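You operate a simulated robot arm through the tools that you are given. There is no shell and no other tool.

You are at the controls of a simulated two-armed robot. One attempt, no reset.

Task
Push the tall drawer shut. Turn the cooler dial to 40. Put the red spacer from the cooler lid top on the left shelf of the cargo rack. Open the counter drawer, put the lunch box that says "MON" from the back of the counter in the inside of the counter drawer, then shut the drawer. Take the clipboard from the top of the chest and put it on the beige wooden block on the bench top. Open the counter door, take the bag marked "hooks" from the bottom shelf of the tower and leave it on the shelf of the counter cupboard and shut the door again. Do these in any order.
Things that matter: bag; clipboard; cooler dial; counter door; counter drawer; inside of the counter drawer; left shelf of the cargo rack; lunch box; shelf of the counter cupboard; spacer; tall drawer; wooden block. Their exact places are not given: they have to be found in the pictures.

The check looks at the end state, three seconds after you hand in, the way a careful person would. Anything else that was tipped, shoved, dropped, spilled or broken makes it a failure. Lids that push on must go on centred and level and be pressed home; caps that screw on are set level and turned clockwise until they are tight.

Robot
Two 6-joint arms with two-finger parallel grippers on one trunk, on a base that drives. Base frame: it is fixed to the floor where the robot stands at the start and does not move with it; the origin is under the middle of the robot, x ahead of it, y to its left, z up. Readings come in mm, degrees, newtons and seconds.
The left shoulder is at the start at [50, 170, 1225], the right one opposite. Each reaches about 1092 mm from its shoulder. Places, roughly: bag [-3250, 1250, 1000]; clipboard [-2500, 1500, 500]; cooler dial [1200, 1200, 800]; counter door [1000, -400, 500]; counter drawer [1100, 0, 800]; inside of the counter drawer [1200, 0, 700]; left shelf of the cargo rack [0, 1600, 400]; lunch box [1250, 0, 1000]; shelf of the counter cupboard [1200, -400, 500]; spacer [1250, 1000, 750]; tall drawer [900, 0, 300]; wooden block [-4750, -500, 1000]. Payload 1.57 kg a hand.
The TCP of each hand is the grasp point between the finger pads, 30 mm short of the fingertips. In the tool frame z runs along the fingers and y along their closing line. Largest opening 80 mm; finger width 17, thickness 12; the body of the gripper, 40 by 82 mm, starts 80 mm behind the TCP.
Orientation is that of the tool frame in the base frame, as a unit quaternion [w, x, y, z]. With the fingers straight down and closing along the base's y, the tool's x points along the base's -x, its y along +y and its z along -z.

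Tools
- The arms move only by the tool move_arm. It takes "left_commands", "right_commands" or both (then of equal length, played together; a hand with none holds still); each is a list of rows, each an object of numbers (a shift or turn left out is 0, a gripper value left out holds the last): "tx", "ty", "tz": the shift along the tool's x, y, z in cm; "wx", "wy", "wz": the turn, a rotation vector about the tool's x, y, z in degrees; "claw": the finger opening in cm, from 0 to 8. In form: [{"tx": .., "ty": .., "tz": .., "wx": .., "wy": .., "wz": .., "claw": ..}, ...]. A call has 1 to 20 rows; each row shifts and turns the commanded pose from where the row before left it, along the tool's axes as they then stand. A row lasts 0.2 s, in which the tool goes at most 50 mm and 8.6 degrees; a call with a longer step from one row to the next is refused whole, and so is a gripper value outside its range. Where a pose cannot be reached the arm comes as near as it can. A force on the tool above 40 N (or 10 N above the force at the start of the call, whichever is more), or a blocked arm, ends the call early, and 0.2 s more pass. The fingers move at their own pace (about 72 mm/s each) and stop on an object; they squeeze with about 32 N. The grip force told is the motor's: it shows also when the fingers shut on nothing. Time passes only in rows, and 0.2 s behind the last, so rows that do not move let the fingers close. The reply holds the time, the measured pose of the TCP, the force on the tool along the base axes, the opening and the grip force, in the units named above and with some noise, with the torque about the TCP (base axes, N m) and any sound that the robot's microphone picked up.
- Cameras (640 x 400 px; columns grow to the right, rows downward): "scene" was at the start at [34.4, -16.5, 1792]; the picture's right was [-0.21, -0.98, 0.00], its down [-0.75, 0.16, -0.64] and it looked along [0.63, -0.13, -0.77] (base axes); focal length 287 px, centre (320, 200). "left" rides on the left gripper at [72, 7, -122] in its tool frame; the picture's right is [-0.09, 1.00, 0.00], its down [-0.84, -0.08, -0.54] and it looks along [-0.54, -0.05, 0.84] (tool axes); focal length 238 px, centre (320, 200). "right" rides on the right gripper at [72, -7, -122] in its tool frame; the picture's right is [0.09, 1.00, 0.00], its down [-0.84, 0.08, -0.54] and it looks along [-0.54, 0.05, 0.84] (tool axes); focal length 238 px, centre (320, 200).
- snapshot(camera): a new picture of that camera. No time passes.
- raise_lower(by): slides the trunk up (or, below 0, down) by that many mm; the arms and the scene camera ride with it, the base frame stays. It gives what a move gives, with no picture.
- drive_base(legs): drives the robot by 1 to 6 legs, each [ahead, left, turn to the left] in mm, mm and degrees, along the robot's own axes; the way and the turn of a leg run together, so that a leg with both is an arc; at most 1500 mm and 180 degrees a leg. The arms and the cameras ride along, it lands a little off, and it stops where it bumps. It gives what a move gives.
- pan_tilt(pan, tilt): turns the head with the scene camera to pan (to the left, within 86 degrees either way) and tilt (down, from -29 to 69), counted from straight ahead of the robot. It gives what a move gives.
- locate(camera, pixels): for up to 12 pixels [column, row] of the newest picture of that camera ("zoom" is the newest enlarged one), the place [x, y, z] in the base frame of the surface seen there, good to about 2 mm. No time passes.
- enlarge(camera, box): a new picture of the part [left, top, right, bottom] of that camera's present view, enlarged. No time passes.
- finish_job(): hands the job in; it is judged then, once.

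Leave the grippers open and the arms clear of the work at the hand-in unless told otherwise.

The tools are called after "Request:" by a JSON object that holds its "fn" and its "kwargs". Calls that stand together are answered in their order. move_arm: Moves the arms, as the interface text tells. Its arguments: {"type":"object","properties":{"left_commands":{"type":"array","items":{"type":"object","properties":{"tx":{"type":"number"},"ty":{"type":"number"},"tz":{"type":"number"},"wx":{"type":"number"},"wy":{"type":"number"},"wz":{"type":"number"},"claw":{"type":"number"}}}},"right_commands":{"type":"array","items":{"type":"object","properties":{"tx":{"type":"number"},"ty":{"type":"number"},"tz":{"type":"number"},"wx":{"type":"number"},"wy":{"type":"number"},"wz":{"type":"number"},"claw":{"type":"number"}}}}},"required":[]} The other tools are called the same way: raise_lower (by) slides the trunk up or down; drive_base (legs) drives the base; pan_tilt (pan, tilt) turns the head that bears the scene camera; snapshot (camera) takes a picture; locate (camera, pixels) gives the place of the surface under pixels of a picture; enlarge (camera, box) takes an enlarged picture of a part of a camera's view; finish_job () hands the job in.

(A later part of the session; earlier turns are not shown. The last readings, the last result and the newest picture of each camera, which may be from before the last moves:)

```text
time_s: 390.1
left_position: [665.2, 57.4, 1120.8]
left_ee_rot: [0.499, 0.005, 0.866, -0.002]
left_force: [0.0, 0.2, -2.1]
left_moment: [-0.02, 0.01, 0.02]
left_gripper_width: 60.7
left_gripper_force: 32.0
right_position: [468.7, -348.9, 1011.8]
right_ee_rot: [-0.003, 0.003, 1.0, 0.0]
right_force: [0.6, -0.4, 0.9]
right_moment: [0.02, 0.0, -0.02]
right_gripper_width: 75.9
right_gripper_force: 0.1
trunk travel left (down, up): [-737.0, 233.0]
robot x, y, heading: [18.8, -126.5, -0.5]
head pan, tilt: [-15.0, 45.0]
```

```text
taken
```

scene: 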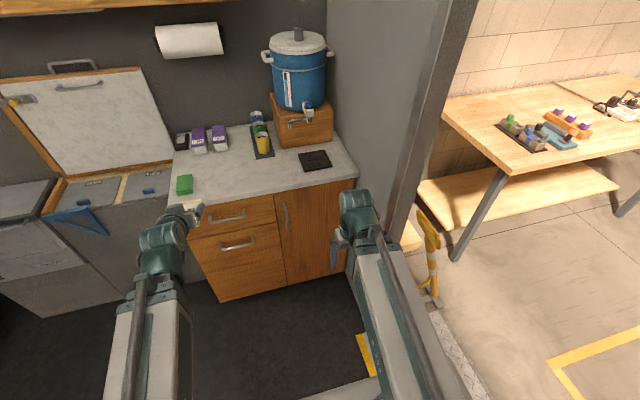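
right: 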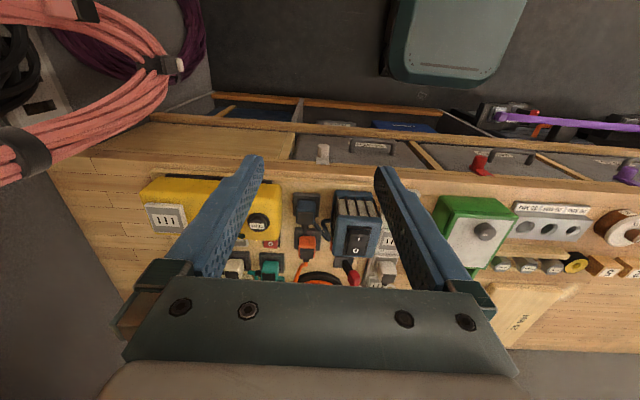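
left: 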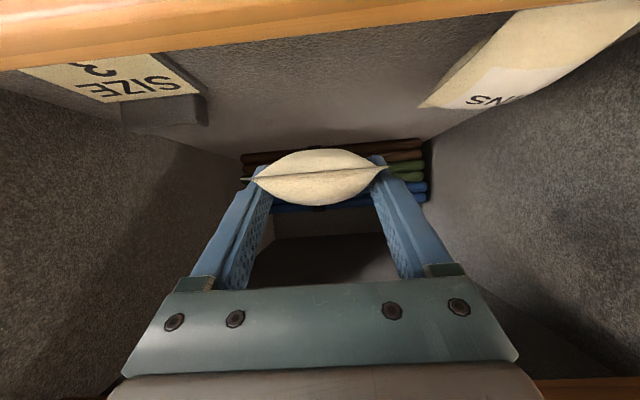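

Now the right hand: I'll move to about (770, −237) and pitch it forward for the vertical door handle.

Request:
{"fn": "move_arm", "kwargs": {"right_commands": [{"tx": -3.76, "ty": 1.4}, {"tx": -3.76, "ty": 1.4}, {"tx": -3.76, "ty": 1.4}, {"tx": -3.76, "ty": 1.4}, {"tx": -3.76, "ty": 1.4}, {"tx": -3.76, "ty": 1.4}, {"tx": -3.76, "ty": 1.4}, {"tx": -3.76, "ty": 1.4}, {"wy": -8.2, "claw": 6}, {"wy": -8.2}, {"wy": -8.2}, {"wy": -8.2}, {"wy": -8.2}, {"wy": -8.2}, {"wy": -8.2}, {"wy": -8.2}, {"wy": -8.2}, {"wy": -8.2}, {"wy": -8}]}}

Request:
{"fn": "raise_lower", "kwargs": {"by": -400}}

Request:
{"fn": "raise_lower", "kwargs": {"by": -80}}

Request:
{"fn": "snapshot", "kwargs": {"camera": "right"}}

Request:
{"fn": "snapshot", "kwargs": {"camera": "scene"}}

```text
time_s: 394.1
left_position: [664.1, 57.1, 1121.0]
left_ee_rot: [0.499, 0.005, 0.867, -0.001]
left_force: [0.4, 0.4, -1.2]
left_moment: [-0.04, 0.01, 0.0]
left_gripper_width: 60.8
left_gripper_force: 31.8
right_position: [771.8, -240.0, 1220.8]
right_ee_rot: [0.69, 0.004, 0.724, -0.003]
right_force: [0.2, -0.2, 0.7]
right_moment: [0.0, 0.0, 0.0]
right_gripper_width: 59.9
right_gripper_force: 0.0
right hand out of reach, approached as far as the arm can: row 9, 10, 11, 12, 13, 14, 15, 16, 17, 18, 19
trunk travel left (down, up): [-737.0, 233.0]
robot x, y, heading: [14.2, -129.1, -0.4]
head pan, tilt: [-15.0, 45.0]
```

```text
time_s: 397.9
left_position: [664.4, 57.8, 720.7]
left_ee_rot: [0.498, 0.004, 0.867, -0.001]
left_force: [-0.1, 0.6, -2.4]
left_moment: [0.01, 0.0, 0.02]
left_gripper_width: 60.8
left_gripper_force: 32.1
right_position: [769.6, -240.3, 820.7]
right_ee_rot: [0.69, 0.005, 0.724, -0.005]
right_force: [-0.2, 0.5, 0.7]
right_moment: [0.01, -0.02, 0.02]
right_gripper_width: 60.1
right_gripper_force: 0.1
trunk travel left (down, up): [-337.0, 633.0]
robot x, y, heading: [16.1, -132.5, -0.4]
head pan, tilt: [-15.0, 45.0]
```

```text
time_s: 399.1
left_position: [665.7, 57.6, 640.9]
left_ee_rot: [0.498, 0.006, 0.867, -0.002]
left_force: [1.4, -0.2, -1.6]
left_moment: [-0.03, -0.01, -0.02]
left_gripper_width: 60.9
left_gripper_force: 31.7
right_position: [770.8, -240.3, 740.1]
right_ee_rot: [0.689, 0.005, 0.724, -0.005]
right_force: [-0.7, 0.0, -0.2]
right_moment: [-0.02, 0.0, -0.01]
right_gripper_width: 60.1
right_gripper_force: 0.0
trunk travel left (down, up): [-257.0, 713.0]
robot x, y, heading: [17.8, -132.1, -0.3]
head pan, tilt: [-15.0, 45.0]
```

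```text
taken
```

right: 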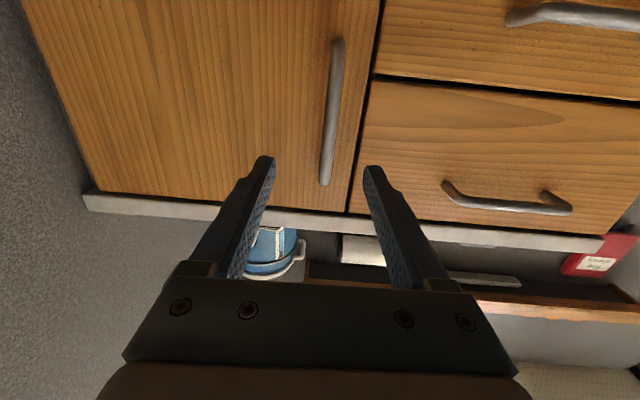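

```text
taken
```

scene: 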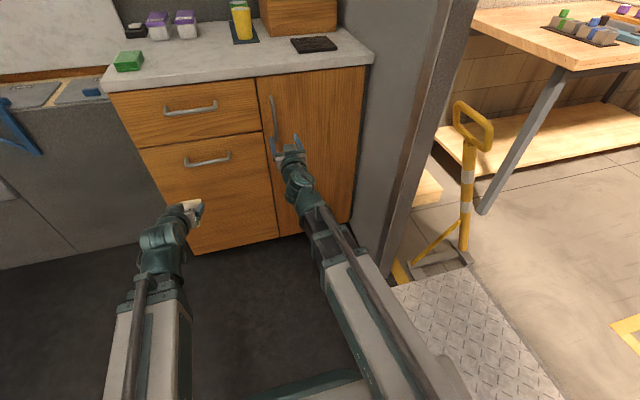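

Request:
{"fn": "locate", "kwargs": {"camera": "right", "pixels": [[337, 50], [332, 100], [326, 150], [322, 178], [360, 110], [372, 60], [100, 190], [60, 80], [347, 200], [300, 120]]}}

Request:
{"fn": "locate", "kwargs": {"camera": "scene", "pixels": [[362, 75], [350, 200], [258, 85], [280, 230], [270, 105], [272, 130]]}}

```text
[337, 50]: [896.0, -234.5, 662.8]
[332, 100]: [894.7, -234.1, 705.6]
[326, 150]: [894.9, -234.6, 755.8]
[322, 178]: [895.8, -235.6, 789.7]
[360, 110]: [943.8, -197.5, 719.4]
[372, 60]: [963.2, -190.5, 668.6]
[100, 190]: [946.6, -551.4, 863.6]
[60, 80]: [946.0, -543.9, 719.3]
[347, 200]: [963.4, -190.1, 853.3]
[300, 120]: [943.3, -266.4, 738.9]
```

```text
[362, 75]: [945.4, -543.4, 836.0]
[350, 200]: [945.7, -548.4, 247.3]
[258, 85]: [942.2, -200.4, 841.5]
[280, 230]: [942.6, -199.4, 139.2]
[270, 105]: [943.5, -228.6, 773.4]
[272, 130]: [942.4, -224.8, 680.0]
```

The door handle bar is at x≈895–905, y≈−235, z 655–795. I'll advance and grip it.

Request:
{"fn": "move_arm", "kwargs": {"right_commands": [{"tz": 4, "ty": 0.3}, {"tz": 4, "ty": 0.2}, {"tz": 3}, {"tz": 1.7}, {"claw": 3}, {"claw": 0.5}, {}, {}]}}

```text
time_s: 400.9
left_position: [664.6, 59.0, 641.4]
left_ee_rot: [0.498, 0.004, 0.867, -0.001]
left_force: [-0.1, 0.4, -1.9]
left_moment: [0.01, 0.04, -0.01]
left_gripper_width: 60.8
left_gripper_force: 31.7
right_position: [897.4, -234.7, 739.9]
right_ee_rot: [0.69, 0.003, 0.724, -0.003]
right_force: [-1.6, 15.0, -3.2]
right_moment: [-0.01, -0.14, 0.11]
right_gripper_width: 18.7
right_gripper_force: 7.4
right hand out of reach, approached as far as the arm can: row 2, 4
trunk travel left (down, up): [-257.0, 713.0]
robot x, y, heading: [14.8, -130.7, -0.5]
head pan, tilt: [-15.0, 45.0]
```

Request:
{"fn": "move_arm", "kwargs": {"right_commands": [{}, {}, {}]}}

```text
time_s: 401.7
left_position: [663.9, 58.6, 640.7]
left_ee_rot: [0.498, 0.004, 0.867, -0.002]
left_force: [0.0, 0.1, -1.1]
left_moment: [0.02, -0.01, -0.04]
left_gripper_width: 60.7
left_gripper_force: 32.1
right_position: [897.0, -233.8, 740.2]
right_ee_rot: [0.688, 0.004, 0.726, -0.004]
right_force: [-2.2, 17.4, -2.5]
right_moment: [0.0, -0.03, 0.1]
right_gripper_width: 20.8
right_gripper_force: 9.1
trunk travel left (down, up): [-257.0, 713.0]
robot x, y, heading: [13.9, -126.5, -0.6]
head pan, tilt: [-15.0, 45.0]
```

One finger is pushing off-centre (17 N along +y). I'll shift the hand 4 mm to +y and let it close.

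Request:
{"fn": "move_arm", "kwargs": {"right_commands": [{"ty": 0.4}, {}, {}, {}]}}

```text
time_s: 402.7
left_position: [663.8, 58.1, 641.1]
left_ee_rot: [0.498, 0.003, 0.867, 0.0]
left_force: [0.2, 0.6, -1.1]
left_moment: [0.0, -0.03, 0.03]
left_gripper_width: 60.7
left_gripper_force: 32.1
right_position: [898.0, -232.6, 738.6]
right_ee_rot: [0.689, 0.005, 0.725, -0.005]
right_force: [-2.9, 11.8, -3.5]
right_moment: [-0.03, 0.04, 0.11]
right_gripper_width: 15.3
right_gripper_force: 6.4
trunk travel left (down, up): [-257.0, 713.0]
robot x, y, heading: [14.0, -128.5, -0.2]
head pan, tilt: [-15.0, 45.0]
```

Request:
{"fn": "move_arm", "kwargs": {"right_commands": [{"ty": 0.25}, {}, {}, {}]}}

Request:
{"fn": "snapshot", "kwargs": {"camera": "right"}}

```text
time_s: 403.7
left_position: [664.8, 57.7, 641.1]
left_ee_rot: [0.498, 0.004, 0.867, 0.0]
left_force: [0.6, 0.0, -2.1]
left_moment: [-0.02, 0.0, -0.03]
left_gripper_width: 60.7
left_gripper_force: 31.6
right_position: [897.5, -231.5, 740.6]
right_ee_rot: [0.689, 0.007, 0.724, -0.006]
right_force: [-1.5, 0.1, -1.7]
right_moment: [-0.07, 0.14, -0.01]
right_gripper_width: 13.5
right_gripper_force: 30.3
trunk travel left (down, up): [-257.0, 713.0]
robot x, y, heading: [15.6, -126.3, -0.3]
head pan, tilt: [-15.0, 45.0]
```

```text
taken
```

right: 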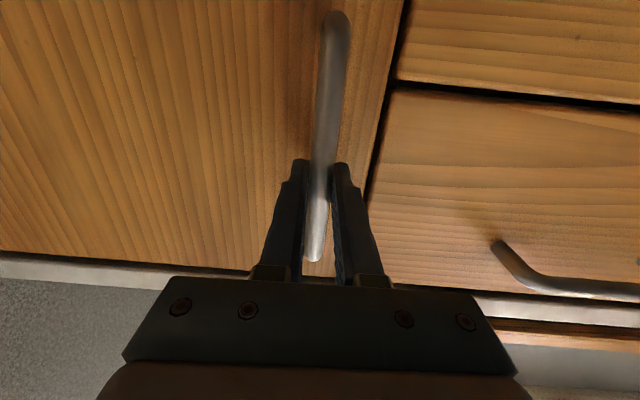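

Gripped on the bar (13.5 mm). I'll pull the door open along its arc (hinge near (945, −545)) to about 30°.

Request:
{"fn": "move_arm", "kwargs": {"right_commands": [{"tz": -1.35, "ty": -0.2}, {"tz": -1.35, "ty": -0.3}, {"tz": -1.33, "ty": -0.35}, {"tz": -1.33, "ty": -0.4}, {"tz": -1.3, "ty": -0.45}, {"tz": -1.3, "ty": -0.52}, {"tz": -1.25, "ty": -0.57}, {"tz": -1.25, "ty": -0.63}]}}

```text
time_s: 405.5
left_position: [665.3, 56.3, 641.1]
left_ee_rot: [0.497, 0.004, 0.867, 0.0]
left_force: [0.1, -0.9, -2.0]
left_moment: [-0.02, -0.03, 0.01]
left_gripper_width: 60.7
left_gripper_force: 31.6
right_position: [793.8, -265.9, 739.9]
right_ee_rot: [0.69, 0.008, 0.724, -0.006]
right_force: [14.1, -28.0, 7.3]
right_moment: [-0.18, -0.16, -0.18]
right_gripper_width: 13.6
right_gripper_force: 30.2
right hand out of reach, approached as far as the arm can: row 5
trunk travel left (down, up): [-257.0, 713.0]
robot x, y, heading: [16.4, -127.4, -0.2]
head pan, tilt: [-15.0, 45.0]
```

The force shows the handle wants to go further toward −y. I'll continue with a bit more −y.

Request:
{"fn": "move_arm", "kwargs": {"right_commands": [{"ty": -0.4}, {"tz": -1.2, "ty": -0.75}, {"tz": -1.2, "ty": -0.8}, {"tz": -1.1, "ty": -0.85}, {"tz": -1.1, "ty": -0.9}]}}

Request:
{"fn": "snapshot", "kwargs": {"camera": "scene"}}

```text
time_s: 406.7
left_position: [664.8, 59.5, 641.0]
left_ee_rot: [0.498, 0.004, 0.867, -0.001]
left_force: [-0.1, -0.5, -2.0]
left_moment: [0.0, 0.02, 0.02]
left_gripper_width: 60.9
left_gripper_force: 32.5
right_position: [744.9, -297.3, 740.9]
right_ee_rot: [0.69, 0.005, 0.723, -0.005]
right_force: [-2.6, 3.3, -10.1]
right_moment: [-0.11, -0.67, -0.01]
right_gripper_width: 13.7
right_gripper_force: 30.1
right hand out of reach, approached as far as the arm can: row 2
trunk travel left (down, up): [-257.0, 713.0]
robot x, y, heading: [15.1, -127.8, -0.2]
head pan, tilt: [-15.0, 45.0]
```

```text
taken
```

scene: 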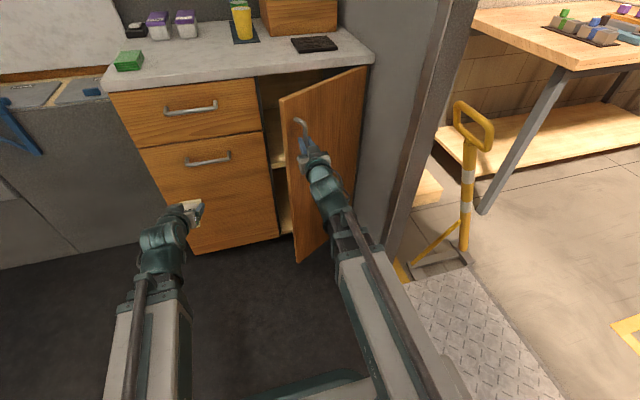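

The door is at about 30°. I'll continue the arc to ~60° while yawing the hand with it.

Request:
{"fn": "move_arm", "kwargs": {"right_commands": [{"tz": -1.28, "ty": -1.06, "wx": -3}, {"tz": -1.28, "ty": -1.06, "wx": -3}, {"tz": -1.28, "ty": -1.06, "wx": -3}, {"tz": -1.28, "ty": -1.06, "wx": -3}, {"tz": -1.28, "ty": -1.06, "wx": -3}]}}

Request:
{"fn": "move_arm", "kwargs": {"right_commands": [{"tz": -1.28, "ty": -1.06, "wx": -3}, {"tz": -1.28, "ty": -1.06, "wx": -3}, {"tz": -1.28, "ty": -1.06, "wx": -3}, {"tz": -1.28, "ty": -1.06, "wx": -3}, {"tz": -1.28, "ty": -1.06, "wx": -3}]}}

Request:
{"fn": "snapshot", "kwargs": {"camera": "scene"}}

```text
time_s: 407.9
left_position: [664.7, 58.0, 640.2]
left_ee_rot: [0.498, 0.004, 0.867, -0.001]
left_force: [0.0, 0.1, -2.3]
left_moment: [0.0, 0.0, -0.03]
left_gripper_width: 60.8
left_gripper_force: 32.7
right_position: [699.2, -346.0, 735.0]
right_ee_rot: [0.674, -0.06, 0.734, 0.066]
right_force: [-7.1, 4.2, 4.0]
right_moment: [-0.53, -0.01, -0.07]
right_gripper_width: 13.8
right_gripper_force: 30.7
right hand out of reach, approached as far as the arm can: row 1, 2
trunk travel left (down, up): [-257.0, 713.0]
robot x, y, heading: [17.7, -126.7, -0.4]
head pan, tilt: [-15.0, 45.0]
```

```text
time_s: 409.1
left_position: [664.4, 58.1, 641.2]
left_ee_rot: [0.498, 0.004, 0.867, 0.0]
left_force: [0.7, 0.1, -2.3]
left_moment: [0.03, -0.01, 0.01]
left_gripper_width: 60.9
left_gripper_force: 31.6
right_position: [656.8, -415.5, 734.1]
right_ee_rot: [0.659, -0.148, 0.72, 0.162]
right_force: [-2.8, 0.5, -15.0]
right_moment: [-0.7, 0.18, -0.12]
right_gripper_width: 14.2
right_gripper_force: 30.9
right hand out of reach, approached as far as the arm can: row 1
trunk travel left (down, up): [-257.0, 713.0]
robot x, y, heading: [16.2, -128.9, -0.0]
head pan, tilt: [-15.0, 45.0]
```

```text
taken
```

scene: 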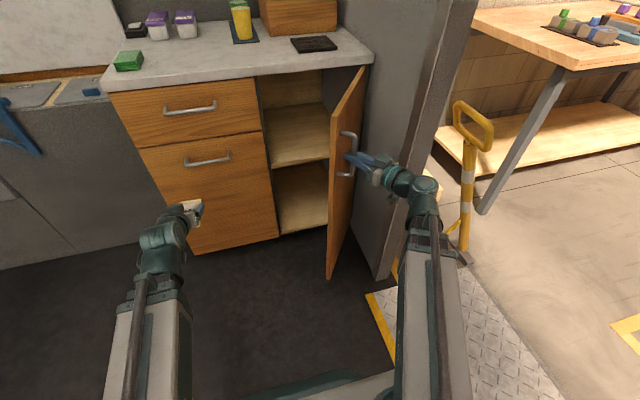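

The door is open nearly 60° and the shelf inside is visible. I'll release the handle, back the right hand off, and measure the shelf.

Request:
{"fn": "move_arm", "kwargs": {"right_commands": [{"claw": 6}, {}, {"tz": -2.5}, {"tz": -2.5}, {"tz": -2.5}, {"tz": -2.5}]}}

Request:
{"fn": "snapshot", "kwargs": {"camera": "scene"}}

Request:
{"fn": "enlarge", "kwargs": {"camera": "scene", "box": [240, 60, 400, 250]}}

Request:
{"fn": "locate", "kwargs": {"camera": "scene", "pixels": [[300, 135], [280, 150], [275, 166], [320, 158], [320, 130], [300, 115], [275, 100], [300, 200], [283, 232], [330, 270], [362, 75], [330, 110]]}}

```text
time_s: 410.5
left_position: [665.3, 58.2, 640.8]
left_ee_rot: [0.498, 0.005, 0.867, -0.002]
left_force: [1.4, -0.4, -1.4]
left_moment: [0.04, -0.01, -0.01]
left_gripper_width: 60.6
left_gripper_force: 31.3
right_position: [574.9, -466.1, 736.2]
right_ee_rot: [0.66, -0.147, 0.718, 0.162]
right_force: [-0.9, 0.5, -0.8]
right_moment: [-0.01, 0.0, 0.05]
right_gripper_width: 60.1
right_gripper_force: 0.0
right hand out of reach, approached as far as the arm can: row 3, 6
trunk travel left (down, up): [-257.0, 713.0]
robot x, y, heading: [12.1, -128.1, -0.5]
head pan, tilt: [-15.0, 45.0]
```

```text
taken
```

scene: 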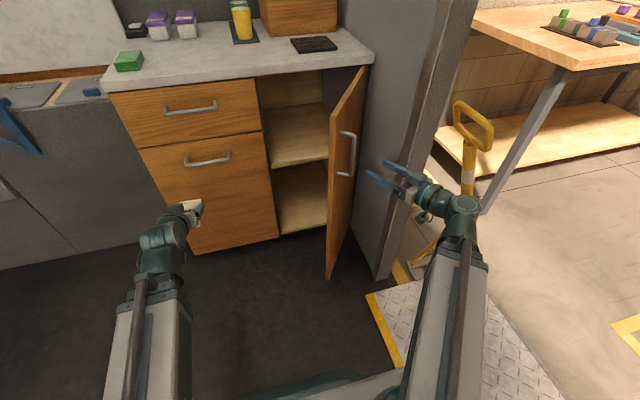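

```text
2.11 times, centred on (320, 155) of scene
```

zoom: 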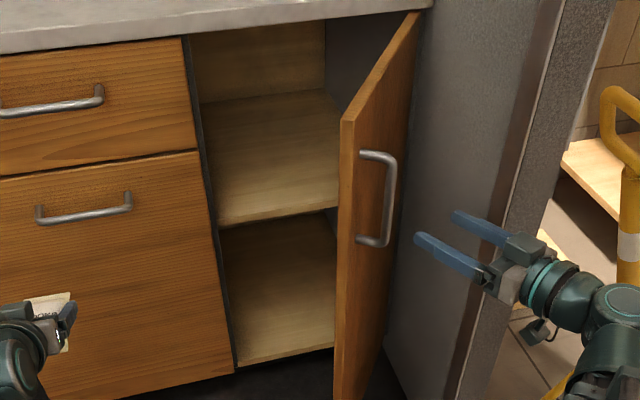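

```text
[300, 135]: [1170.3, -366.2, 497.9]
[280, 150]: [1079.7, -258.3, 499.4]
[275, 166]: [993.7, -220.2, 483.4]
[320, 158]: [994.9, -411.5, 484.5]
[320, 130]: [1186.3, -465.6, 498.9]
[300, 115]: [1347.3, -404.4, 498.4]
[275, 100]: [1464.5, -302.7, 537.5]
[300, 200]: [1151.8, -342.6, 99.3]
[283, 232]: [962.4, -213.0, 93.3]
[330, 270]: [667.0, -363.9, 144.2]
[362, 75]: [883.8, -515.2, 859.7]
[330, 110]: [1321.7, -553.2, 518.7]
```

The shelf surface is z=498.5 with its front edge at x≈994. I need to come ~80 mm closer, so first I check the handrail position and fold the right hand down out of the way.

Request:
{"fn": "locate", "kwargs": {"camera": "scene", "pixels": [[470, 110], [468, 170], [465, 250], [420, 265], [490, 130], [378, 270], [400, 240]]}}

Request:
{"fn": "move_arm", "kwargs": {"right_commands": [{"wy": 8.5}, {"wy": 8.5}, {"wy": 8.5}, {"wy": 8.5}, {"wy": 8.5}, {"wy": 8.5}, {"wy": 8.5}, {"wy": 8.5}, {"wy": 8.5}, {"wy": 8.5}]}}

Request:
{"fn": "snapshot", "kwargs": {"camera": "scene"}}

```text
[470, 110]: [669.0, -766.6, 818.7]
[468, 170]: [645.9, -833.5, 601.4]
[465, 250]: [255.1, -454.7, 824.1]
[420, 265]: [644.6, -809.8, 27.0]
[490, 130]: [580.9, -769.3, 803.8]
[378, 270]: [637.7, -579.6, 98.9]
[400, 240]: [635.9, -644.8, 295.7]
```

```text
time_s: 412.7
left_position: [664.9, 58.2, 641.5]
left_ee_rot: [0.498, 0.004, 0.867, -0.001]
left_force: [0.5, -1.0, -0.1]
left_moment: [0.03, 0.0, 0.0]
left_gripper_width: 60.5
left_gripper_force: 31.8
right_position: [573.4, -465.2, 532.8]
right_ee_rot: [-0.001, -0.218, 0.976, 0.018]
right_force: [0.0, 0.1, -0.6]
right_moment: [0.0, -0.05, 0.01]
right_gripper_width: 59.9
right_gripper_force: 0.0
right hand out of reach, approached as far as the arm can: row 1, 2, 3, 4, 5, 6, 7, 8, 9
trunk travel left (down, up): [-257.0, 713.0]
robot x, y, heading: [12.2, -128.7, -0.4]
head pan, tilt: [-15.0, 45.0]
```

```text
taken
```

scene: 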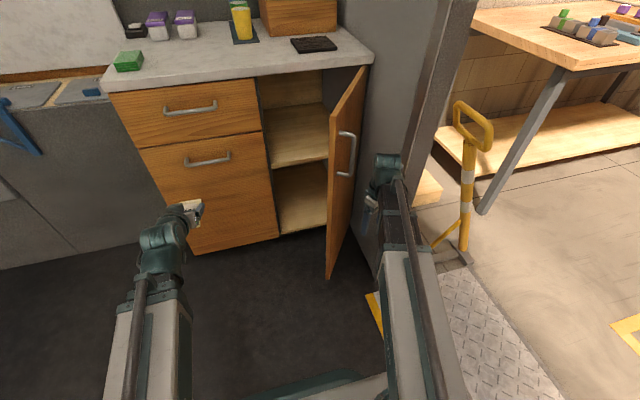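

I'll pull the right hand back to about (450, −480), then drive ahead 80 mm.

Request:
{"fn": "move_arm", "kwargs": {"right_commands": [{"tx": 3.92, "ty": 1.29}, {"tx": 3.92, "ty": 1.29}, {"tx": 3.92, "ty": 1.29}]}}

Request:
{"fn": "drive_base", "kwargs": {"legs": [[80, 0, 0.4]]}}

Request:
{"fn": "snapshot", "kwargs": {"camera": "scene"}}

```text
time_s: 413.5
left_position: [665.4, 57.0, 639.7]
left_ee_rot: [0.498, 0.006, 0.867, -0.002]
left_force: [0.0, 0.0, -0.8]
left_moment: [0.02, 0.0, 0.02]
left_gripper_width: 60.7
left_gripper_force: 31.6
right_position: [451.7, -479.5, 531.6]
right_ee_rot: [0.0, -0.219, 0.976, 0.02]
right_force: [0.4, -0.6, -0.2]
right_moment: [-0.02, 0.02, 0.03]
right_gripper_width: 60.0
right_gripper_force: 0.0
right hand out of reach, approached as far as the arm can: row 1
trunk travel left (down, up): [-257.0, 713.0]
robot x, y, heading: [11.2, -127.9, -0.3]
head pan, tilt: [-15.0, 45.0]
```

```text
time_s: 414.6
left_position: [743.1, 62.2, 640.9]
left_ee_rot: [0.498, 0.002, 0.867, 0.001]
left_force: [-0.7, -0.7, -1.0]
left_moment: [0.0, -0.02, 0.0]
left_gripper_width: 60.9
left_gripper_force: 31.8
right_position: [533.2, -477.2, 532.3]
right_ee_rot: [0.001, -0.222, 0.975, 0.02]
right_force: [0.3, 0.0, 0.5]
right_moment: [0.0, 0.01, -0.01]
right_gripper_width: 60.0
right_gripper_force: 0.0
trunk travel left (down, up): [-257.0, 713.0]
robot x, y, heading: [96.1, -128.7, 0.0]
head pan, tilt: [-15.0, 45.0]
```

```text
taken
```

scene: 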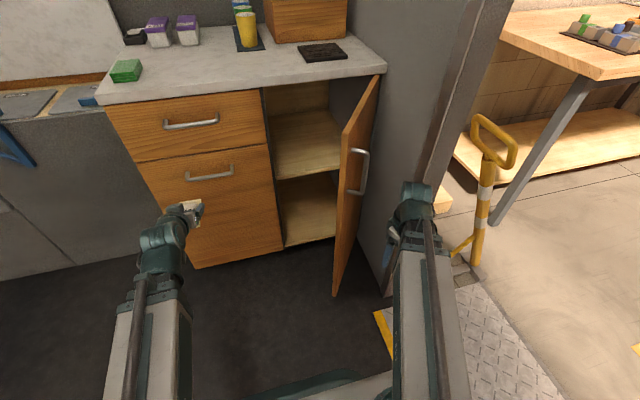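

Request:
{"fn": "locate", "kwargs": {"camera": "scene", "pixels": [[345, 150], [340, 250], [338, 200], [377, 85], [366, 155], [348, 180], [270, 165], [280, 240]]}}

```text
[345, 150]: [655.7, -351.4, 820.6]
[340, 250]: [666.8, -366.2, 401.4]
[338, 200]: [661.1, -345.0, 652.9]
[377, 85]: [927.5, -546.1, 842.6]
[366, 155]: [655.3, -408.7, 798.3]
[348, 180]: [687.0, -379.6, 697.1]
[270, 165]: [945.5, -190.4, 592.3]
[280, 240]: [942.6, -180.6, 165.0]
```

The door's inner corner is at (661, −345) and the cabinet's left jamb at y≈−200, so the lane centre is y≈−275. I'll lower 80 mm, move the left hand to y≈−275, then look.

Request:
{"fn": "raise_lower", "kwargs": {"by": -80}}

Request:
{"fn": "move_arm", "kwargs": {"left_commands": [{"ty": -4.2}, {"ty": -4.2}, {"ty": -4.2}, {"ty": -4.2}, {"ty": -4.2}, {"ty": -4.2}, {"ty": -4.2}, {"ty": -4.2}]}}

Request:
{"fn": "snapshot", "kwargs": {"camera": "left"}}

Request:
{"fn": "snapshot", "kwargs": {"camera": "scene"}}

```text
time_s: 415.8
left_position: [743.1, 62.5, 561.1]
left_ee_rot: [0.498, 0.002, 0.867, 0.0]
left_force: [-0.4, -0.8, -1.3]
left_moment: [0.0, -0.04, -0.02]
left_gripper_width: 60.7
left_gripper_force: 31.9
right_position: [534.5, -476.6, 451.9]
right_ee_rot: [0.001, -0.221, 0.975, 0.02]
right_force: [-0.1, -0.2, -0.1]
right_moment: [-0.01, 0.03, 0.02]
right_gripper_width: 60.1
right_gripper_force: 0.0
trunk travel left (down, up): [-177.0, 793.0]
robot x, y, heading: [92.2, -128.6, 0.1]
head pan, tilt: [-15.0, 45.0]
```

```text
time_s: 417.6
left_position: [741.0, -271.6, 561.0]
left_ee_rot: [0.498, 0.001, 0.867, 0.002]
left_force: [-0.8, -0.7, -1.0]
left_moment: [-0.01, -0.01, -0.03]
left_gripper_width: 60.8
left_gripper_force: 31.7
right_position: [533.3, -477.2, 452.6]
right_ee_rot: [0.002, -0.223, 0.975, 0.02]
right_force: [0.0, 0.1, -0.3]
right_moment: [0.01, 0.0, 0.01]
right_gripper_width: 59.9
right_gripper_force: 0.1
trunk travel left (down, up): [-177.0, 793.0]
robot x, y, heading: [95.5, -130.1, -0.1]
head pan, tilt: [-15.0, 45.0]
```

```text
taken
```

left: 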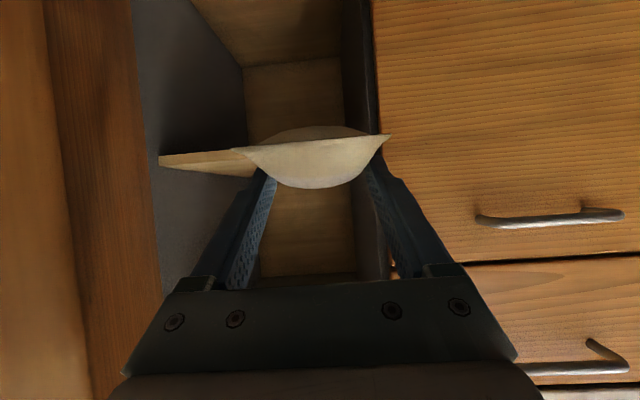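

```text
taken
```

scene: 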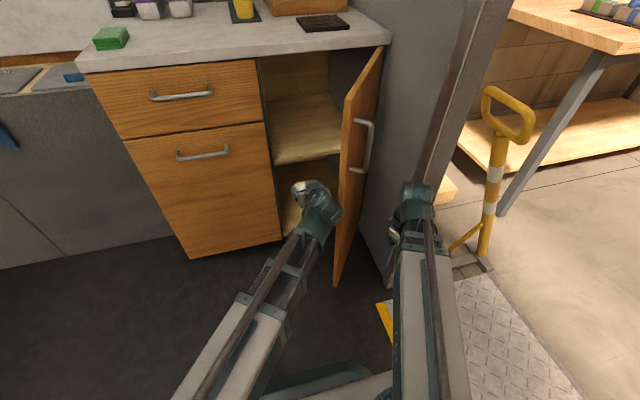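

The lane is clear on both sides. I'll advance 190 mm first.

Request:
{"fn": "move_arm", "kwargs": {"left_commands": [{"tz": 3.29, "tx": -1.9}, {"tz": 3.29, "tx": -1.9}, {"tz": 3.29, "tx": -1.9}, {"tz": 3.29, "tx": -1.9}, {"tz": 3.29, "tx": -1.9}]}}

Request:
{"fn": "snapshot", "kwargs": {"camera": "left"}}

Request:
{"fn": "snapshot", "kwargs": {"camera": "scene"}}

```text
time_s: 418.8
left_position: [933.4, -272.0, 561.4]
left_ee_rot: [0.498, 0.001, 0.867, 0.001]
left_force: [-1.0, 0.3, -1.7]
left_moment: [-0.01, 0.03, 0.0]
left_gripper_width: 60.5
left_gripper_force: 31.8
right_position: [534.3, -477.2, 451.6]
right_ee_rot: [0.001, -0.222, 0.975, 0.02]
right_force: [0.0, 0.1, 0.4]
right_moment: [-0.01, -0.04, 0.03]
right_gripper_width: 59.9
right_gripper_force: 0.1
trunk travel left (down, up): [-177.0, 793.0]
robot x, y, heading: [100.3, -130.9, 0.1]
head pan, tilt: [-15.0, 45.0]
```

```text
taken
```

left: 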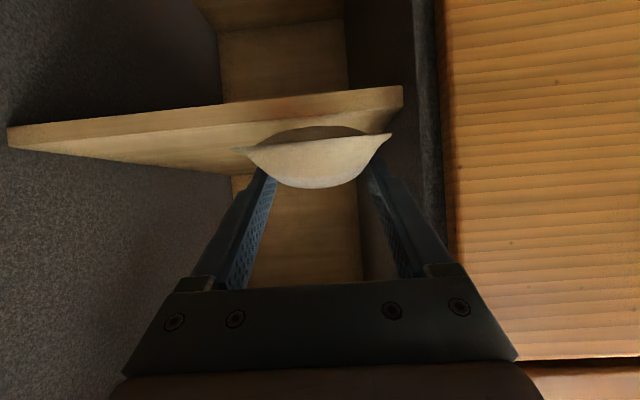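

```text
taken
```

scene: 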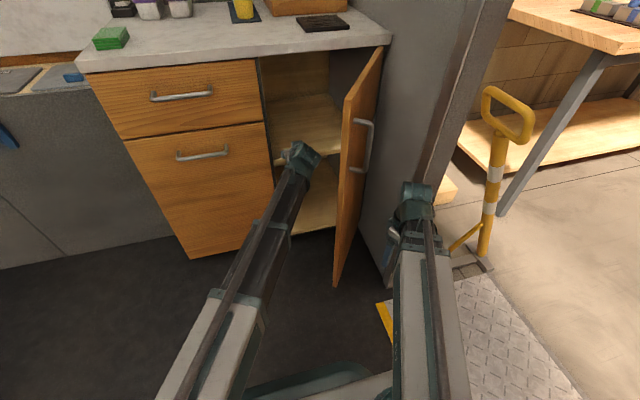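

The bag is entering above the shelf. I'll advance 150 mm further, drifting 30 mm to the right.

Request:
{"fn": "move_arm", "kwargs": {"left_commands": [{"tz": 3.29, "tx": -1.9, "ty": -0.8}, {"tz": 3.29, "tx": -1.9, "ty": -0.8}, {"tz": 3.29, "tx": -1.9, "ty": -0.8}, {"tz": 3.29, "tx": -1.9, "ty": -0.8}]}}

Request:
{"fn": "snapshot", "kwargs": {"camera": "left"}}

Request:
{"fn": "enlarge", "kwargs": {"camera": "scene", "box": [250, 50, 400, 200]}}

```text
time_s: 419.8
left_position: [1086.5, -306.5, 560.8]
left_ee_rot: [0.498, 0.001, 0.867, 0.002]
left_force: [-0.3, -0.4, -1.0]
left_moment: [0.01, 0.03, -0.03]
left_gripper_width: 61.0
left_gripper_force: 31.0
right_position: [533.7, -476.2, 451.5]
right_ee_rot: [0.001, -0.222, 0.975, 0.02]
right_force: [-0.1, 0.2, 0.2]
right_moment: [-0.02, -0.03, 0.0]
right_gripper_width: 60.0
right_gripper_force: 0.0
trunk travel left (down, up): [-177.0, 793.0]
robot x, y, heading: [94.8, -130.7, -0.0]
head pan, tilt: [-15.0, 45.0]
```

```text
taken
```

left: 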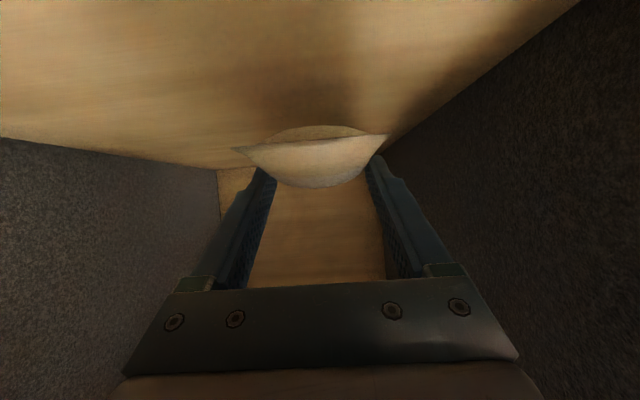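

```text
2.67 times, centred on (325, 125) of scene
```

zoom: 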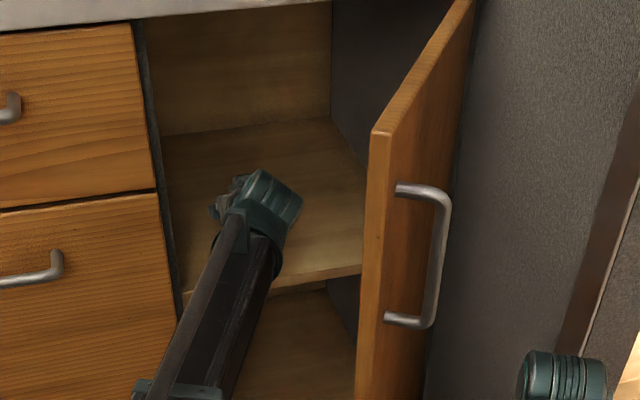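

Over the shelf. I'll lower until the bag touches.

Request:
{"fn": "raise_lower", "kwargs": {"by": -31}}

Request:
{"fn": "raise_lower", "kwargs": {"by": -3}}

Request:
{"fn": "raise_lower", "kwargs": {"by": -2}}

```text
time_s: 420.5
left_position: [1085.6, -307.7, 532.5]
left_ee_rot: [0.5, 0.002, 0.866, 0.001]
left_force: [3.4, -0.6, 20.7]
left_moment: [0.21, -0.75, -0.28]
left_gripper_width: 60.9
left_gripper_force: 32.2
right_position: [532.7, -475.6, 421.1]
right_ee_rot: [0.001, -0.221, 0.975, 0.018]
right_force: [0.3, -0.4, -0.2]
right_moment: [-0.03, 0.02, 0.02]
right_gripper_width: 59.8
right_gripper_force: 0.2
trunk travel left (down, up): [-146.0, 824.0]
robot x, y, heading: [97.9, -126.2, 0.2]
head pan, tilt: [-15.0, 45.0]
```

```text
time_s: 421.0
left_position: [1084.4, -307.1, 528.2]
left_ee_rot: [0.499, 0.002, 0.866, 0.0]
left_force: [-0.4, -0.1, 21.9]
left_moment: [-0.06, -0.4, 0.3]
left_gripper_width: 60.9
left_gripper_force: 31.8
right_position: [534.2, -476.7, 418.8]
right_ee_rot: [0.002, -0.221, 0.975, 0.019]
right_force: [0.3, -1.0, 0.2]
right_moment: [0.02, -0.03, 0.01]
right_gripper_width: 60.1
right_gripper_force: 0.0
trunk travel left (down, up): [-143.0, 827.0]
robot x, y, heading: [94.1, -130.3, 0.1]
head pan, tilt: [-15.0, 45.0]
```

```text
time_s: 421.6
left_position: [1084.7, -306.6, 527.9]
left_ee_rot: [0.499, 0.001, 0.867, 0.001]
left_force: [-3.1, -0.2, 18.7]
left_moment: [0.06, -0.03, 0.3]
left_gripper_width: 60.7
left_gripper_force: 31.4
right_position: [532.1, -477.1, 416.7]
right_ee_rot: [0.001, -0.222, 0.975, 0.018]
right_force: [0.0, -0.4, 0.6]
right_moment: [-0.01, 0.01, -0.01]
right_gripper_width: 59.9
right_gripper_force: 0.0
trunk travel left (down, up): [-141.0, 829.0]
robot x, y, heading: [90.8, -128.9, -0.2]
head pan, tilt: [-15.0, 45.0]
```

Contact is steady. I'll open, raise 40 mm, and withdraw.

Request:
{"fn": "move_arm", "kwargs": {"left_commands": [{"claw": 6.8}, {"claw": 7.8}, {}, {}]}}

Request:
{"fn": "raise_lower", "kwargs": {"by": 42}}

Request:
{"fn": "snapshot", "kwargs": {"camera": "left"}}

Request:
{"fn": "move_arm", "kwargs": {"left_commands": [{"tz": -3.29, "tx": 1.9, "ty": 0.8}, {"tz": -3.29, "tx": 1.9, "ty": 0.8}, {"tz": -3.29, "tx": 1.9, "ty": 0.8}, {"tz": -3.29, "tx": 1.9, "ty": 0.8}, {"tz": -3.29, "tx": 1.9}, {"tz": -3.29, "tx": 1.9}, {"tz": -3.29, "tx": 1.9}, {"tz": -3.29, "tx": 1.9}, {"tz": -3.29, "tx": 1.9}]}}

Request:
{"fn": "snapshot", "kwargs": {"camera": "left"}}

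Request:
{"fn": "snapshot", "kwargs": {"camera": "scene"}}

```text
time_s: 422.6
left_position: [1085.9, -306.3, 524.9]
left_ee_rot: [0.498, 0.001, 0.867, 0.001]
left_force: [-0.2, -0.6, 0.5]
left_moment: [0.01, -0.02, 0.0]
left_gripper_width: 78.0
left_gripper_force: 0.1
right_position: [533.9, -477.0, 416.3]
right_ee_rot: [0.001, -0.222, 0.975, 0.02]
right_force: [-0.6, -0.3, -0.7]
right_moment: [0.02, 0.02, 0.0]
right_gripper_width: 59.8
right_gripper_force: 0.1
trunk travel left (down, up): [-141.0, 829.0]
robot x, y, heading: [98.2, -126.6, -0.1]
head pan, tilt: [-15.0, 45.0]
```

```text
time_s: 423.4
left_position: [1086.4, -306.5, 566.3]
left_ee_rot: [0.498, 0.002, 0.867, 0.0]
left_force: [0.7, -0.1, -0.5]
left_moment: [0.02, 0.0, 0.01]
left_gripper_width: 77.9
left_gripper_force: 0.1
right_position: [533.9, -476.6, 458.7]
right_ee_rot: [0.0, -0.222, 0.975, 0.02]
right_force: [0.0, -0.4, 0.3]
right_moment: [-0.02, 0.01, -0.01]
right_gripper_width: 60.2
right_gripper_force: 0.0
trunk travel left (down, up): [-183.0, 787.0]
robot x, y, heading: [95.8, -126.8, 0.2]
head pan, tilt: [-15.0, 45.0]
```

```text
taken
```

left: 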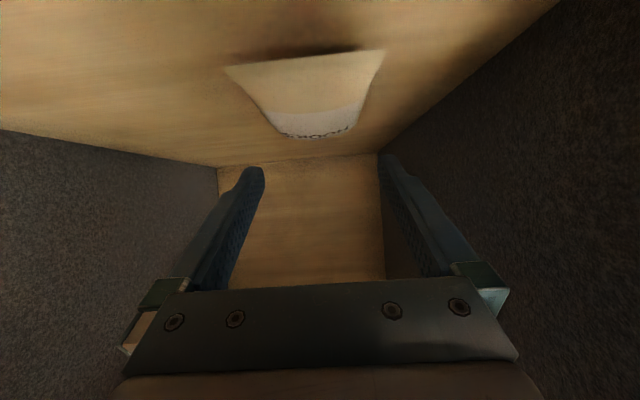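

```text
time_s: 425.4
left_position: [744.8, -275.6, 567.4]
left_ee_rot: [0.499, 0.002, 0.867, 0.0]
left_force: [0.1, 0.9, -0.1]
left_moment: [0.01, -0.02, 0.0]
left_gripper_width: 77.8
left_gripper_force: 0.2
right_position: [534.9, -477.4, 458.4]
right_ee_rot: [0.002, -0.221, 0.975, 0.021]
right_force: [-0.7, -0.8, 0.5]
right_moment: [0.0, -0.01, 0.0]
right_gripper_width: 59.9
right_gripper_force: 0.1
trunk travel left (down, up): [-183.0, 787.0]
robot x, y, heading: [96.2, -131.7, -0.0]
head pan, tilt: [-15.0, 45.0]
```

```text
taken
```

left: 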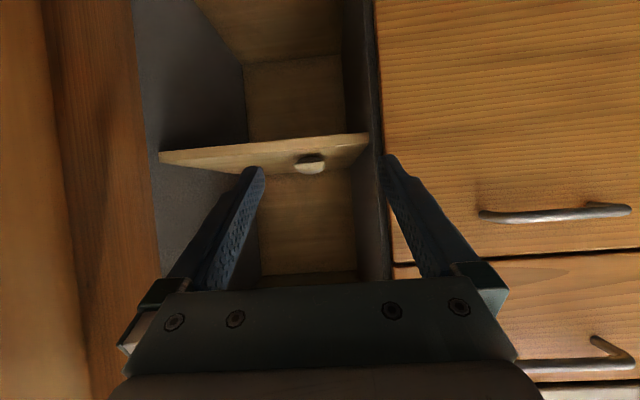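

```text
taken
```

scene: 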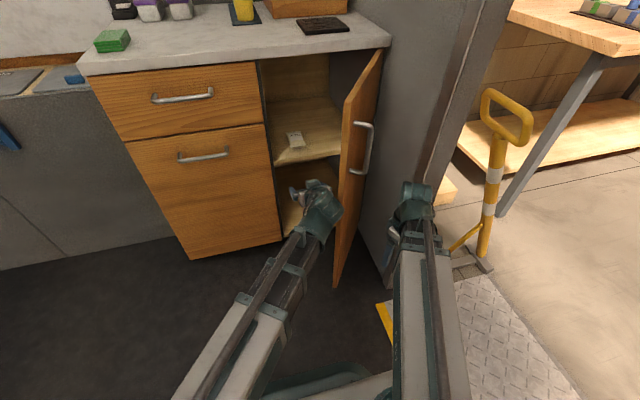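

The HOOKS bag is on the shelf, well inside. Now to close the door: left hand clear to the left, back up 150 mm, and the right hand fist forward to push the door from outside.

Request:
{"fn": "move_arm", "kwargs": {"left_commands": [{"ty": 4.2}, {"ty": 4.2}, {"ty": 4.2}, {"ty": 4.2}, {"ty": 4.2}, {"ty": 4.2}, {"ty": 4.2}, {"ty": 4.2}]}}

Request:
{"fn": "drive_base", "kwargs": {"legs": [[-150, 0, 0]]}}

Request:
{"fn": "move_arm", "kwargs": {"right_commands": [{"ty": -2, "tx": 0.8, "claw": 0}, {"ty": -2, "tx": 0.8}, {"wy": -8.5}, {"wy": -8.5}, {"wy": -8.5}, {"wy": -8.5}, {"wy": -8.5}, {"wy": -8.5}, {"wy": -8.5}, {"wy": -8.5}, {"wy": -8.5}, {"wy": -8.5}, {"wy": -5}]}}

Request:
{"fn": "snapshot", "kwargs": {"camera": "scene"}}

```text
time_s: 427.2
left_position: [743.5, 65.4, 567.1]
left_ee_rot: [0.499, 0.002, 0.867, 0.001]
left_force: [0.8, -1.0, -0.5]
left_moment: [-0.02, -0.02, -0.02]
left_gripper_width: 78.2
left_gripper_force: 0.1
right_position: [533.6, -477.3, 457.5]
right_ee_rot: [0.001, -0.221, 0.975, 0.02]
right_force: [-0.9, -0.6, 0.6]
right_moment: [0.05, 0.01, -0.06]
right_gripper_width: 59.9
right_gripper_force: 0.0
trunk travel left (down, up): [-183.0, 787.0]
robot x, y, heading: [96.3, -129.6, -0.1]
head pan, tilt: [-15.0, 45.0]
```

```text
time_s: 428.6
left_position: [593.5, 64.7, 566.3]
left_ee_rot: [0.499, 0.002, 0.866, 0.0]
left_force: [1.1, 0.8, 0.1]
left_moment: [0.04, 0.0, 0.04]
left_gripper_width: 78.1
left_gripper_force: 0.1
right_position: [384.2, -475.6, 457.9]
right_ee_rot: [0.001, -0.222, 0.975, 0.02]
right_force: [-0.3, 0.1, -0.3]
right_moment: [-0.01, -0.03, -0.01]
right_gripper_width: 59.9
right_gripper_force: 0.2
trunk travel left (down, up): [-183.0, 787.0]
robot x, y, heading: [-56.4, -132.0, -0.3]
head pan, tilt: [-15.0, 45.0]
```

```text
time_s: 431.4
left_position: [594.2, 63.2, 567.8]
left_ee_rot: [0.499, 0.002, 0.866, 0.0]
left_force: [0.1, -0.7, -0.3]
left_moment: [0.0, 0.0, -0.03]
left_gripper_width: 77.8
left_gripper_force: 0.1
right_position: [411.9, -548.5, 680.3]
right_ee_rot: [0.69, -0.143, 0.688, 0.172]
right_force: [0.5, -0.6, 0.4]
right_moment: [0.0, 0.02, -0.02]
right_gripper_width: 0.0
right_gripper_force: 21.2
right hand out of reach, approached as far as the arm can: row 3, 4, 5, 6, 7, 8, 9, 10, 11, 12, 13
trunk travel left (down, up): [-183.0, 787.0]
robot x, y, heading: [-52.5, -129.4, -0.0]
head pan, tilt: [-15.0, 45.0]
```

```text
taken
```

scene: 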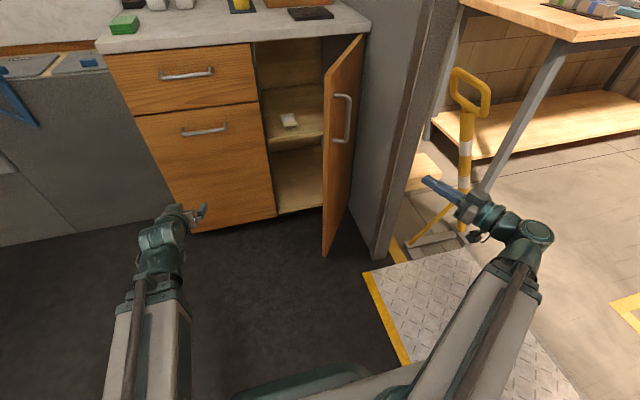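

The fist is at (412, −548), pointing 26° left of +x. I'll approach the door's outer face.

Request:
{"fn": "move_arm", "kwargs": {"right_commands": [{"tz": 4.1, "ty": -0.66}, {"tz": 4.1, "ty": -0.66}, {"tz": 4.1, "ty": -0.66}, {"tz": 4.1, "ty": -0.66}, {"tz": 4.1, "ty": -0.66}, {"tz": 4.1, "ty": -0.66}]}}

Request:
{"fn": "snapshot", "kwargs": {"camera": "scene"}}

Request:
{"fn": "snapshot", "kwargs": {"camera": "right"}}

```text
time_s: 432.8
left_position: [593.4, 65.0, 568.2]
left_ee_rot: [0.499, 0.002, 0.867, 0.001]
left_force: [0.1, -0.6, 0.2]
left_moment: [0.01, 0.01, 0.0]
left_gripper_width: 78.0
left_gripper_force: 0.1
right_position: [649.0, -475.8, 680.6]
right_ee_rot: [0.691, -0.143, 0.688, 0.17]
right_force: [0.9, -0.3, 0.3]
right_moment: [-0.02, -0.01, 0.0]
right_gripper_width: 0.0
right_gripper_force: 21.4
trunk travel left (down, up): [-183.0, 787.0]
robot x, y, heading: [-57.3, -126.4, -0.1]
head pan, tilt: [-15.0, 45.0]
```

```text
taken
```

scene: 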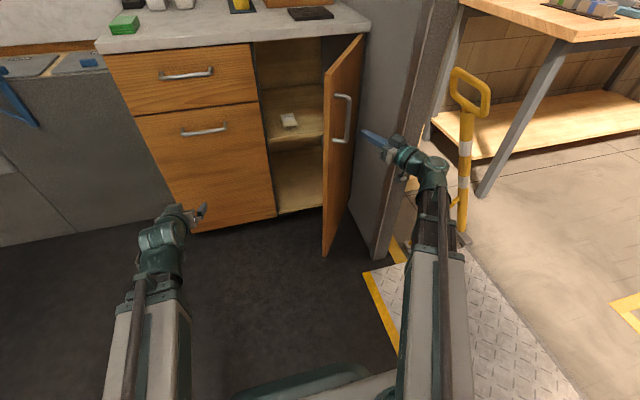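

```text
taken
```

right: 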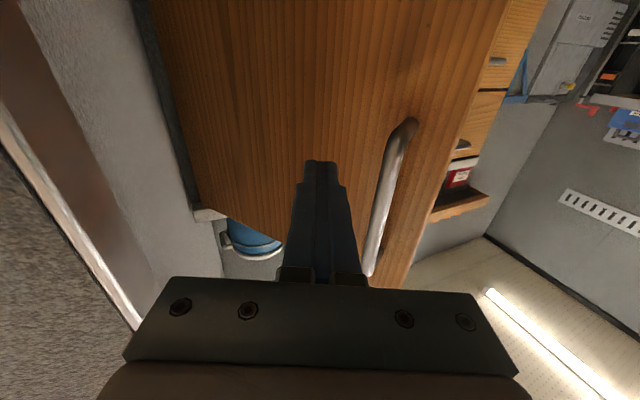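

The fist is on the hinge side of the handle. I'll push the door closed along its arc, turning the hand back toward +x on the way.

Request:
{"fn": "move_arm", "kwargs": {"right_commands": [{"tz": 1.98, "ty": 0.31}, {"tz": 1.98, "ty": 0.31}, {"tz": 1.98, "ty": 0.32}, {"tz": 1.98, "ty": 0.32}, {"tz": 1.26, "ty": 0.75, "wx": 1.6}, {"tz": 1.26, "ty": 0.75, "wx": 1.6}, {"tz": 1.96, "ty": 0.93, "wx": 2.25}, {"tz": 1.96, "ty": 0.93, "wx": 2.25}, {"tz": 1.99, "ty": 0.73, "wx": 2.25}, {"tz": 1.99, "ty": 0.73, "wx": 2.25}]}}

Request:
{"fn": "snapshot", "kwargs": {"camera": "scene"}}

```text
time_s: 435.0
left_position: [592.8, 65.0, 568.4]
left_ee_rot: [0.499, 0.002, 0.867, 0.001]
left_force: [0.1, 0.7, -0.3]
left_moment: [0.0, -0.01, -0.03]
left_gripper_width: 78.0
left_gripper_force: 0.1
right_position: [797.6, -351.7, 678.2]
right_ee_rot: [0.702, -0.069, 0.702, 0.098]
right_force: [0.0, -0.7, 0.1]
right_moment: [0.01, -0.02, -0.01]
right_gripper_width: 0.0
right_gripper_force: 21.7
right hand out of reach, approached as far as the arm can: row 8
trunk travel left (down, up): [-183.0, 787.0]
robot x, y, heading: [-54.8, -127.4, -0.2]
head pan, tilt: [-15.0, 45.0]
```

```text
taken
```

scene: 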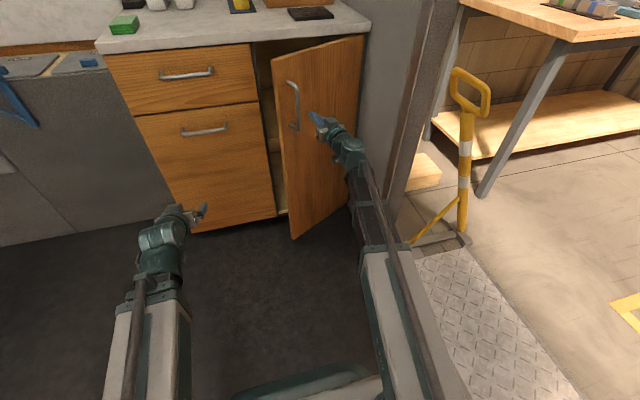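

Door is closing well, now ~27°. I'll continue.

Request:
{"fn": "move_arm", "kwargs": {"right_commands": [{"tz": 2.05, "ty": 0.52, "wx": 2.25}, {"tz": 2.05, "ty": 0.52, "wx": 2.25}, {"tz": 2.06, "ty": 0.32, "wx": 2.25}, {"tz": 2.06, "ty": 0.32, "wx": 2.25}, {"tz": 1.4, "ty": 0.19, "wx": 2.25}, {"tz": 1.0, "ty": 0.1, "wx": 2.25}]}}

Request:
{"fn": "move_arm", "kwargs": {"right_commands": [{"tz": 0.8}, {"tz": 0.6}, {"tz": 0.5}, {"tz": 0.5}, {"tz": 0.5}, {"tz": 0.5}, {"tz": 0.5}]}}

Request:
{"fn": "snapshot", "kwargs": {"camera": "scene"}}

```text
time_s: 436.4
left_position: [593.9, 63.6, 567.6]
left_ee_rot: [0.499, 0.002, 0.866, 0.0]
left_force: [0.0, -0.3, 0.2]
left_moment: [0.03, -0.01, 0.01]
left_gripper_width: 78.2
left_gripper_force: 0.1
right_position: [898.6, -316.1, 675.6]
right_ee_rot: [0.705, 0.014, 0.709, 0.013]
right_force: [-0.3, 0.9, -0.4]
right_moment: [-0.03, -0.03, 0.0]
right_gripper_width: 0.1
right_gripper_force: 21.3
right hand out of reach, approached as far as the arm can: row 4
trunk travel left (down, up): [-183.0, 787.0]
robot x, y, heading: [-53.2, -127.1, 0.0]
head pan, tilt: [-15.0, 45.0]
```

```text
time_s: 437.4
left_position: [593.9, 64.4, 568.0]
left_ee_rot: [0.499, 0.001, 0.867, 0.002]
left_force: [-0.5, 0.4, -0.9]
left_moment: [-0.01, 0.03, 0.01]
left_gripper_width: 77.7
left_gripper_force: 0.0
right_position: [915.0, -316.1, 676.9]
right_ee_rot: [0.705, 0.013, 0.709, 0.015]
right_force: [-4.0, 0.1, -1.9]
right_moment: [0.0, 0.08, 0.03]
right_gripper_width: 0.2
right_gripper_force: 21.1
trunk travel left (down, up): [-183.0, 787.0]
robot x, y, heading: [-51.6, -129.9, 0.2]
head pan, tilt: [-15.0, 45.0]
stopped in row 4 (right hand): the force on the tool passed its limit at 48 N (the readings are from after the stop); the commanded pose is now the measured one
```

```text
taken
```

scene: 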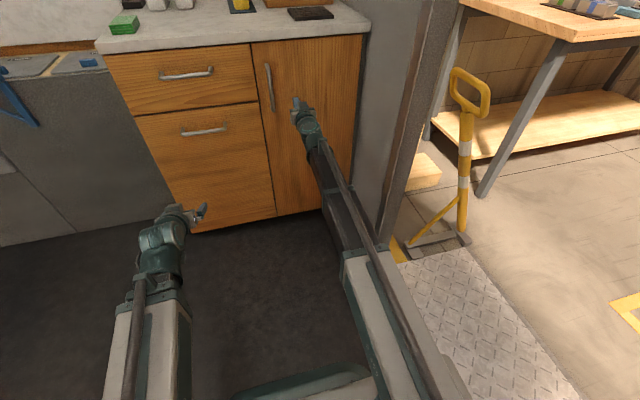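

The 48 N stop at the frame shows the door is shut. I'll retract the right hand, open its gripper, and verify.

Request:
{"fn": "move_arm", "kwargs": {"right_commands": [{"tz": -4}, {"tz": -4}, {"tz": -4}, {"tz": -4}, {"tz": -4, "claw": 7}, {}]}}

Request:
{"fn": "snapshot", "kwargs": {"camera": "scene"}}

Request:
{"fn": "enlarge", "kwargs": {"camera": "scene", "box": [80, 0, 380, 240]}}

Request:
{"fn": "locate", "kwargs": {"camera": "scene", "pixels": [[262, 130], [300, 130], [345, 130], [210, 80], [120, 80], [200, 160], [240, 160], [270, 60], [340, 60], [300, 190]]}}

```text
time_s: 438.8
left_position: [593.3, 64.2, 567.6]
left_ee_rot: [0.499, 0.003, 0.867, 0.0]
left_force: [0.0, 0.2, -0.3]
left_moment: [0.0, -0.01, -0.01]
left_gripper_width: 78.0
left_gripper_force: 0.1
right_position: [716.5, -314.6, 677.0]
right_ee_rot: [0.705, 0.014, 0.709, 0.013]
right_force: [0.5, 0.7, 0.6]
right_moment: [0.02, -0.01, 0.02]
right_gripper_width: 70.0
right_gripper_force: 0.1
trunk travel left (down, up): [-183.0, 787.0]
robot x, y, heading: [-57.9, -125.6, 0.1]
head pan, tilt: [-15.0, 45.0]
```

```text
taken
```

scene: 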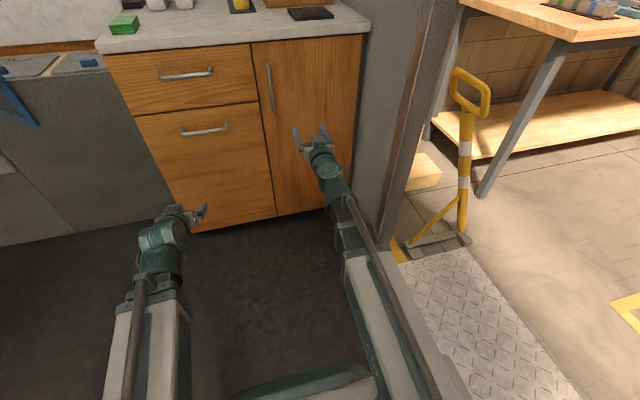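

```text
1.67 times, centred on (230, 120) of scene
```

zoom: 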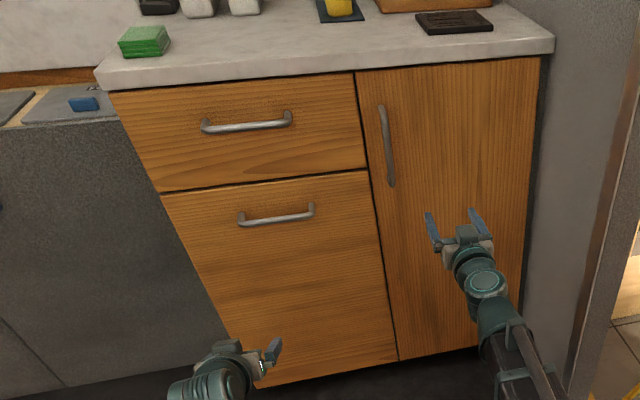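

```text
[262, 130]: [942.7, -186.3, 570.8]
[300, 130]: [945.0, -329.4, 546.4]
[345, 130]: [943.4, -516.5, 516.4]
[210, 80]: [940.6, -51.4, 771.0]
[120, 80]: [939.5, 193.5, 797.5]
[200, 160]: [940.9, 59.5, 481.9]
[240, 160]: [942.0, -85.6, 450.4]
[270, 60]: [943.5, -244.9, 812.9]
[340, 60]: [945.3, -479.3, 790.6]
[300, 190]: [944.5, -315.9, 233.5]
```

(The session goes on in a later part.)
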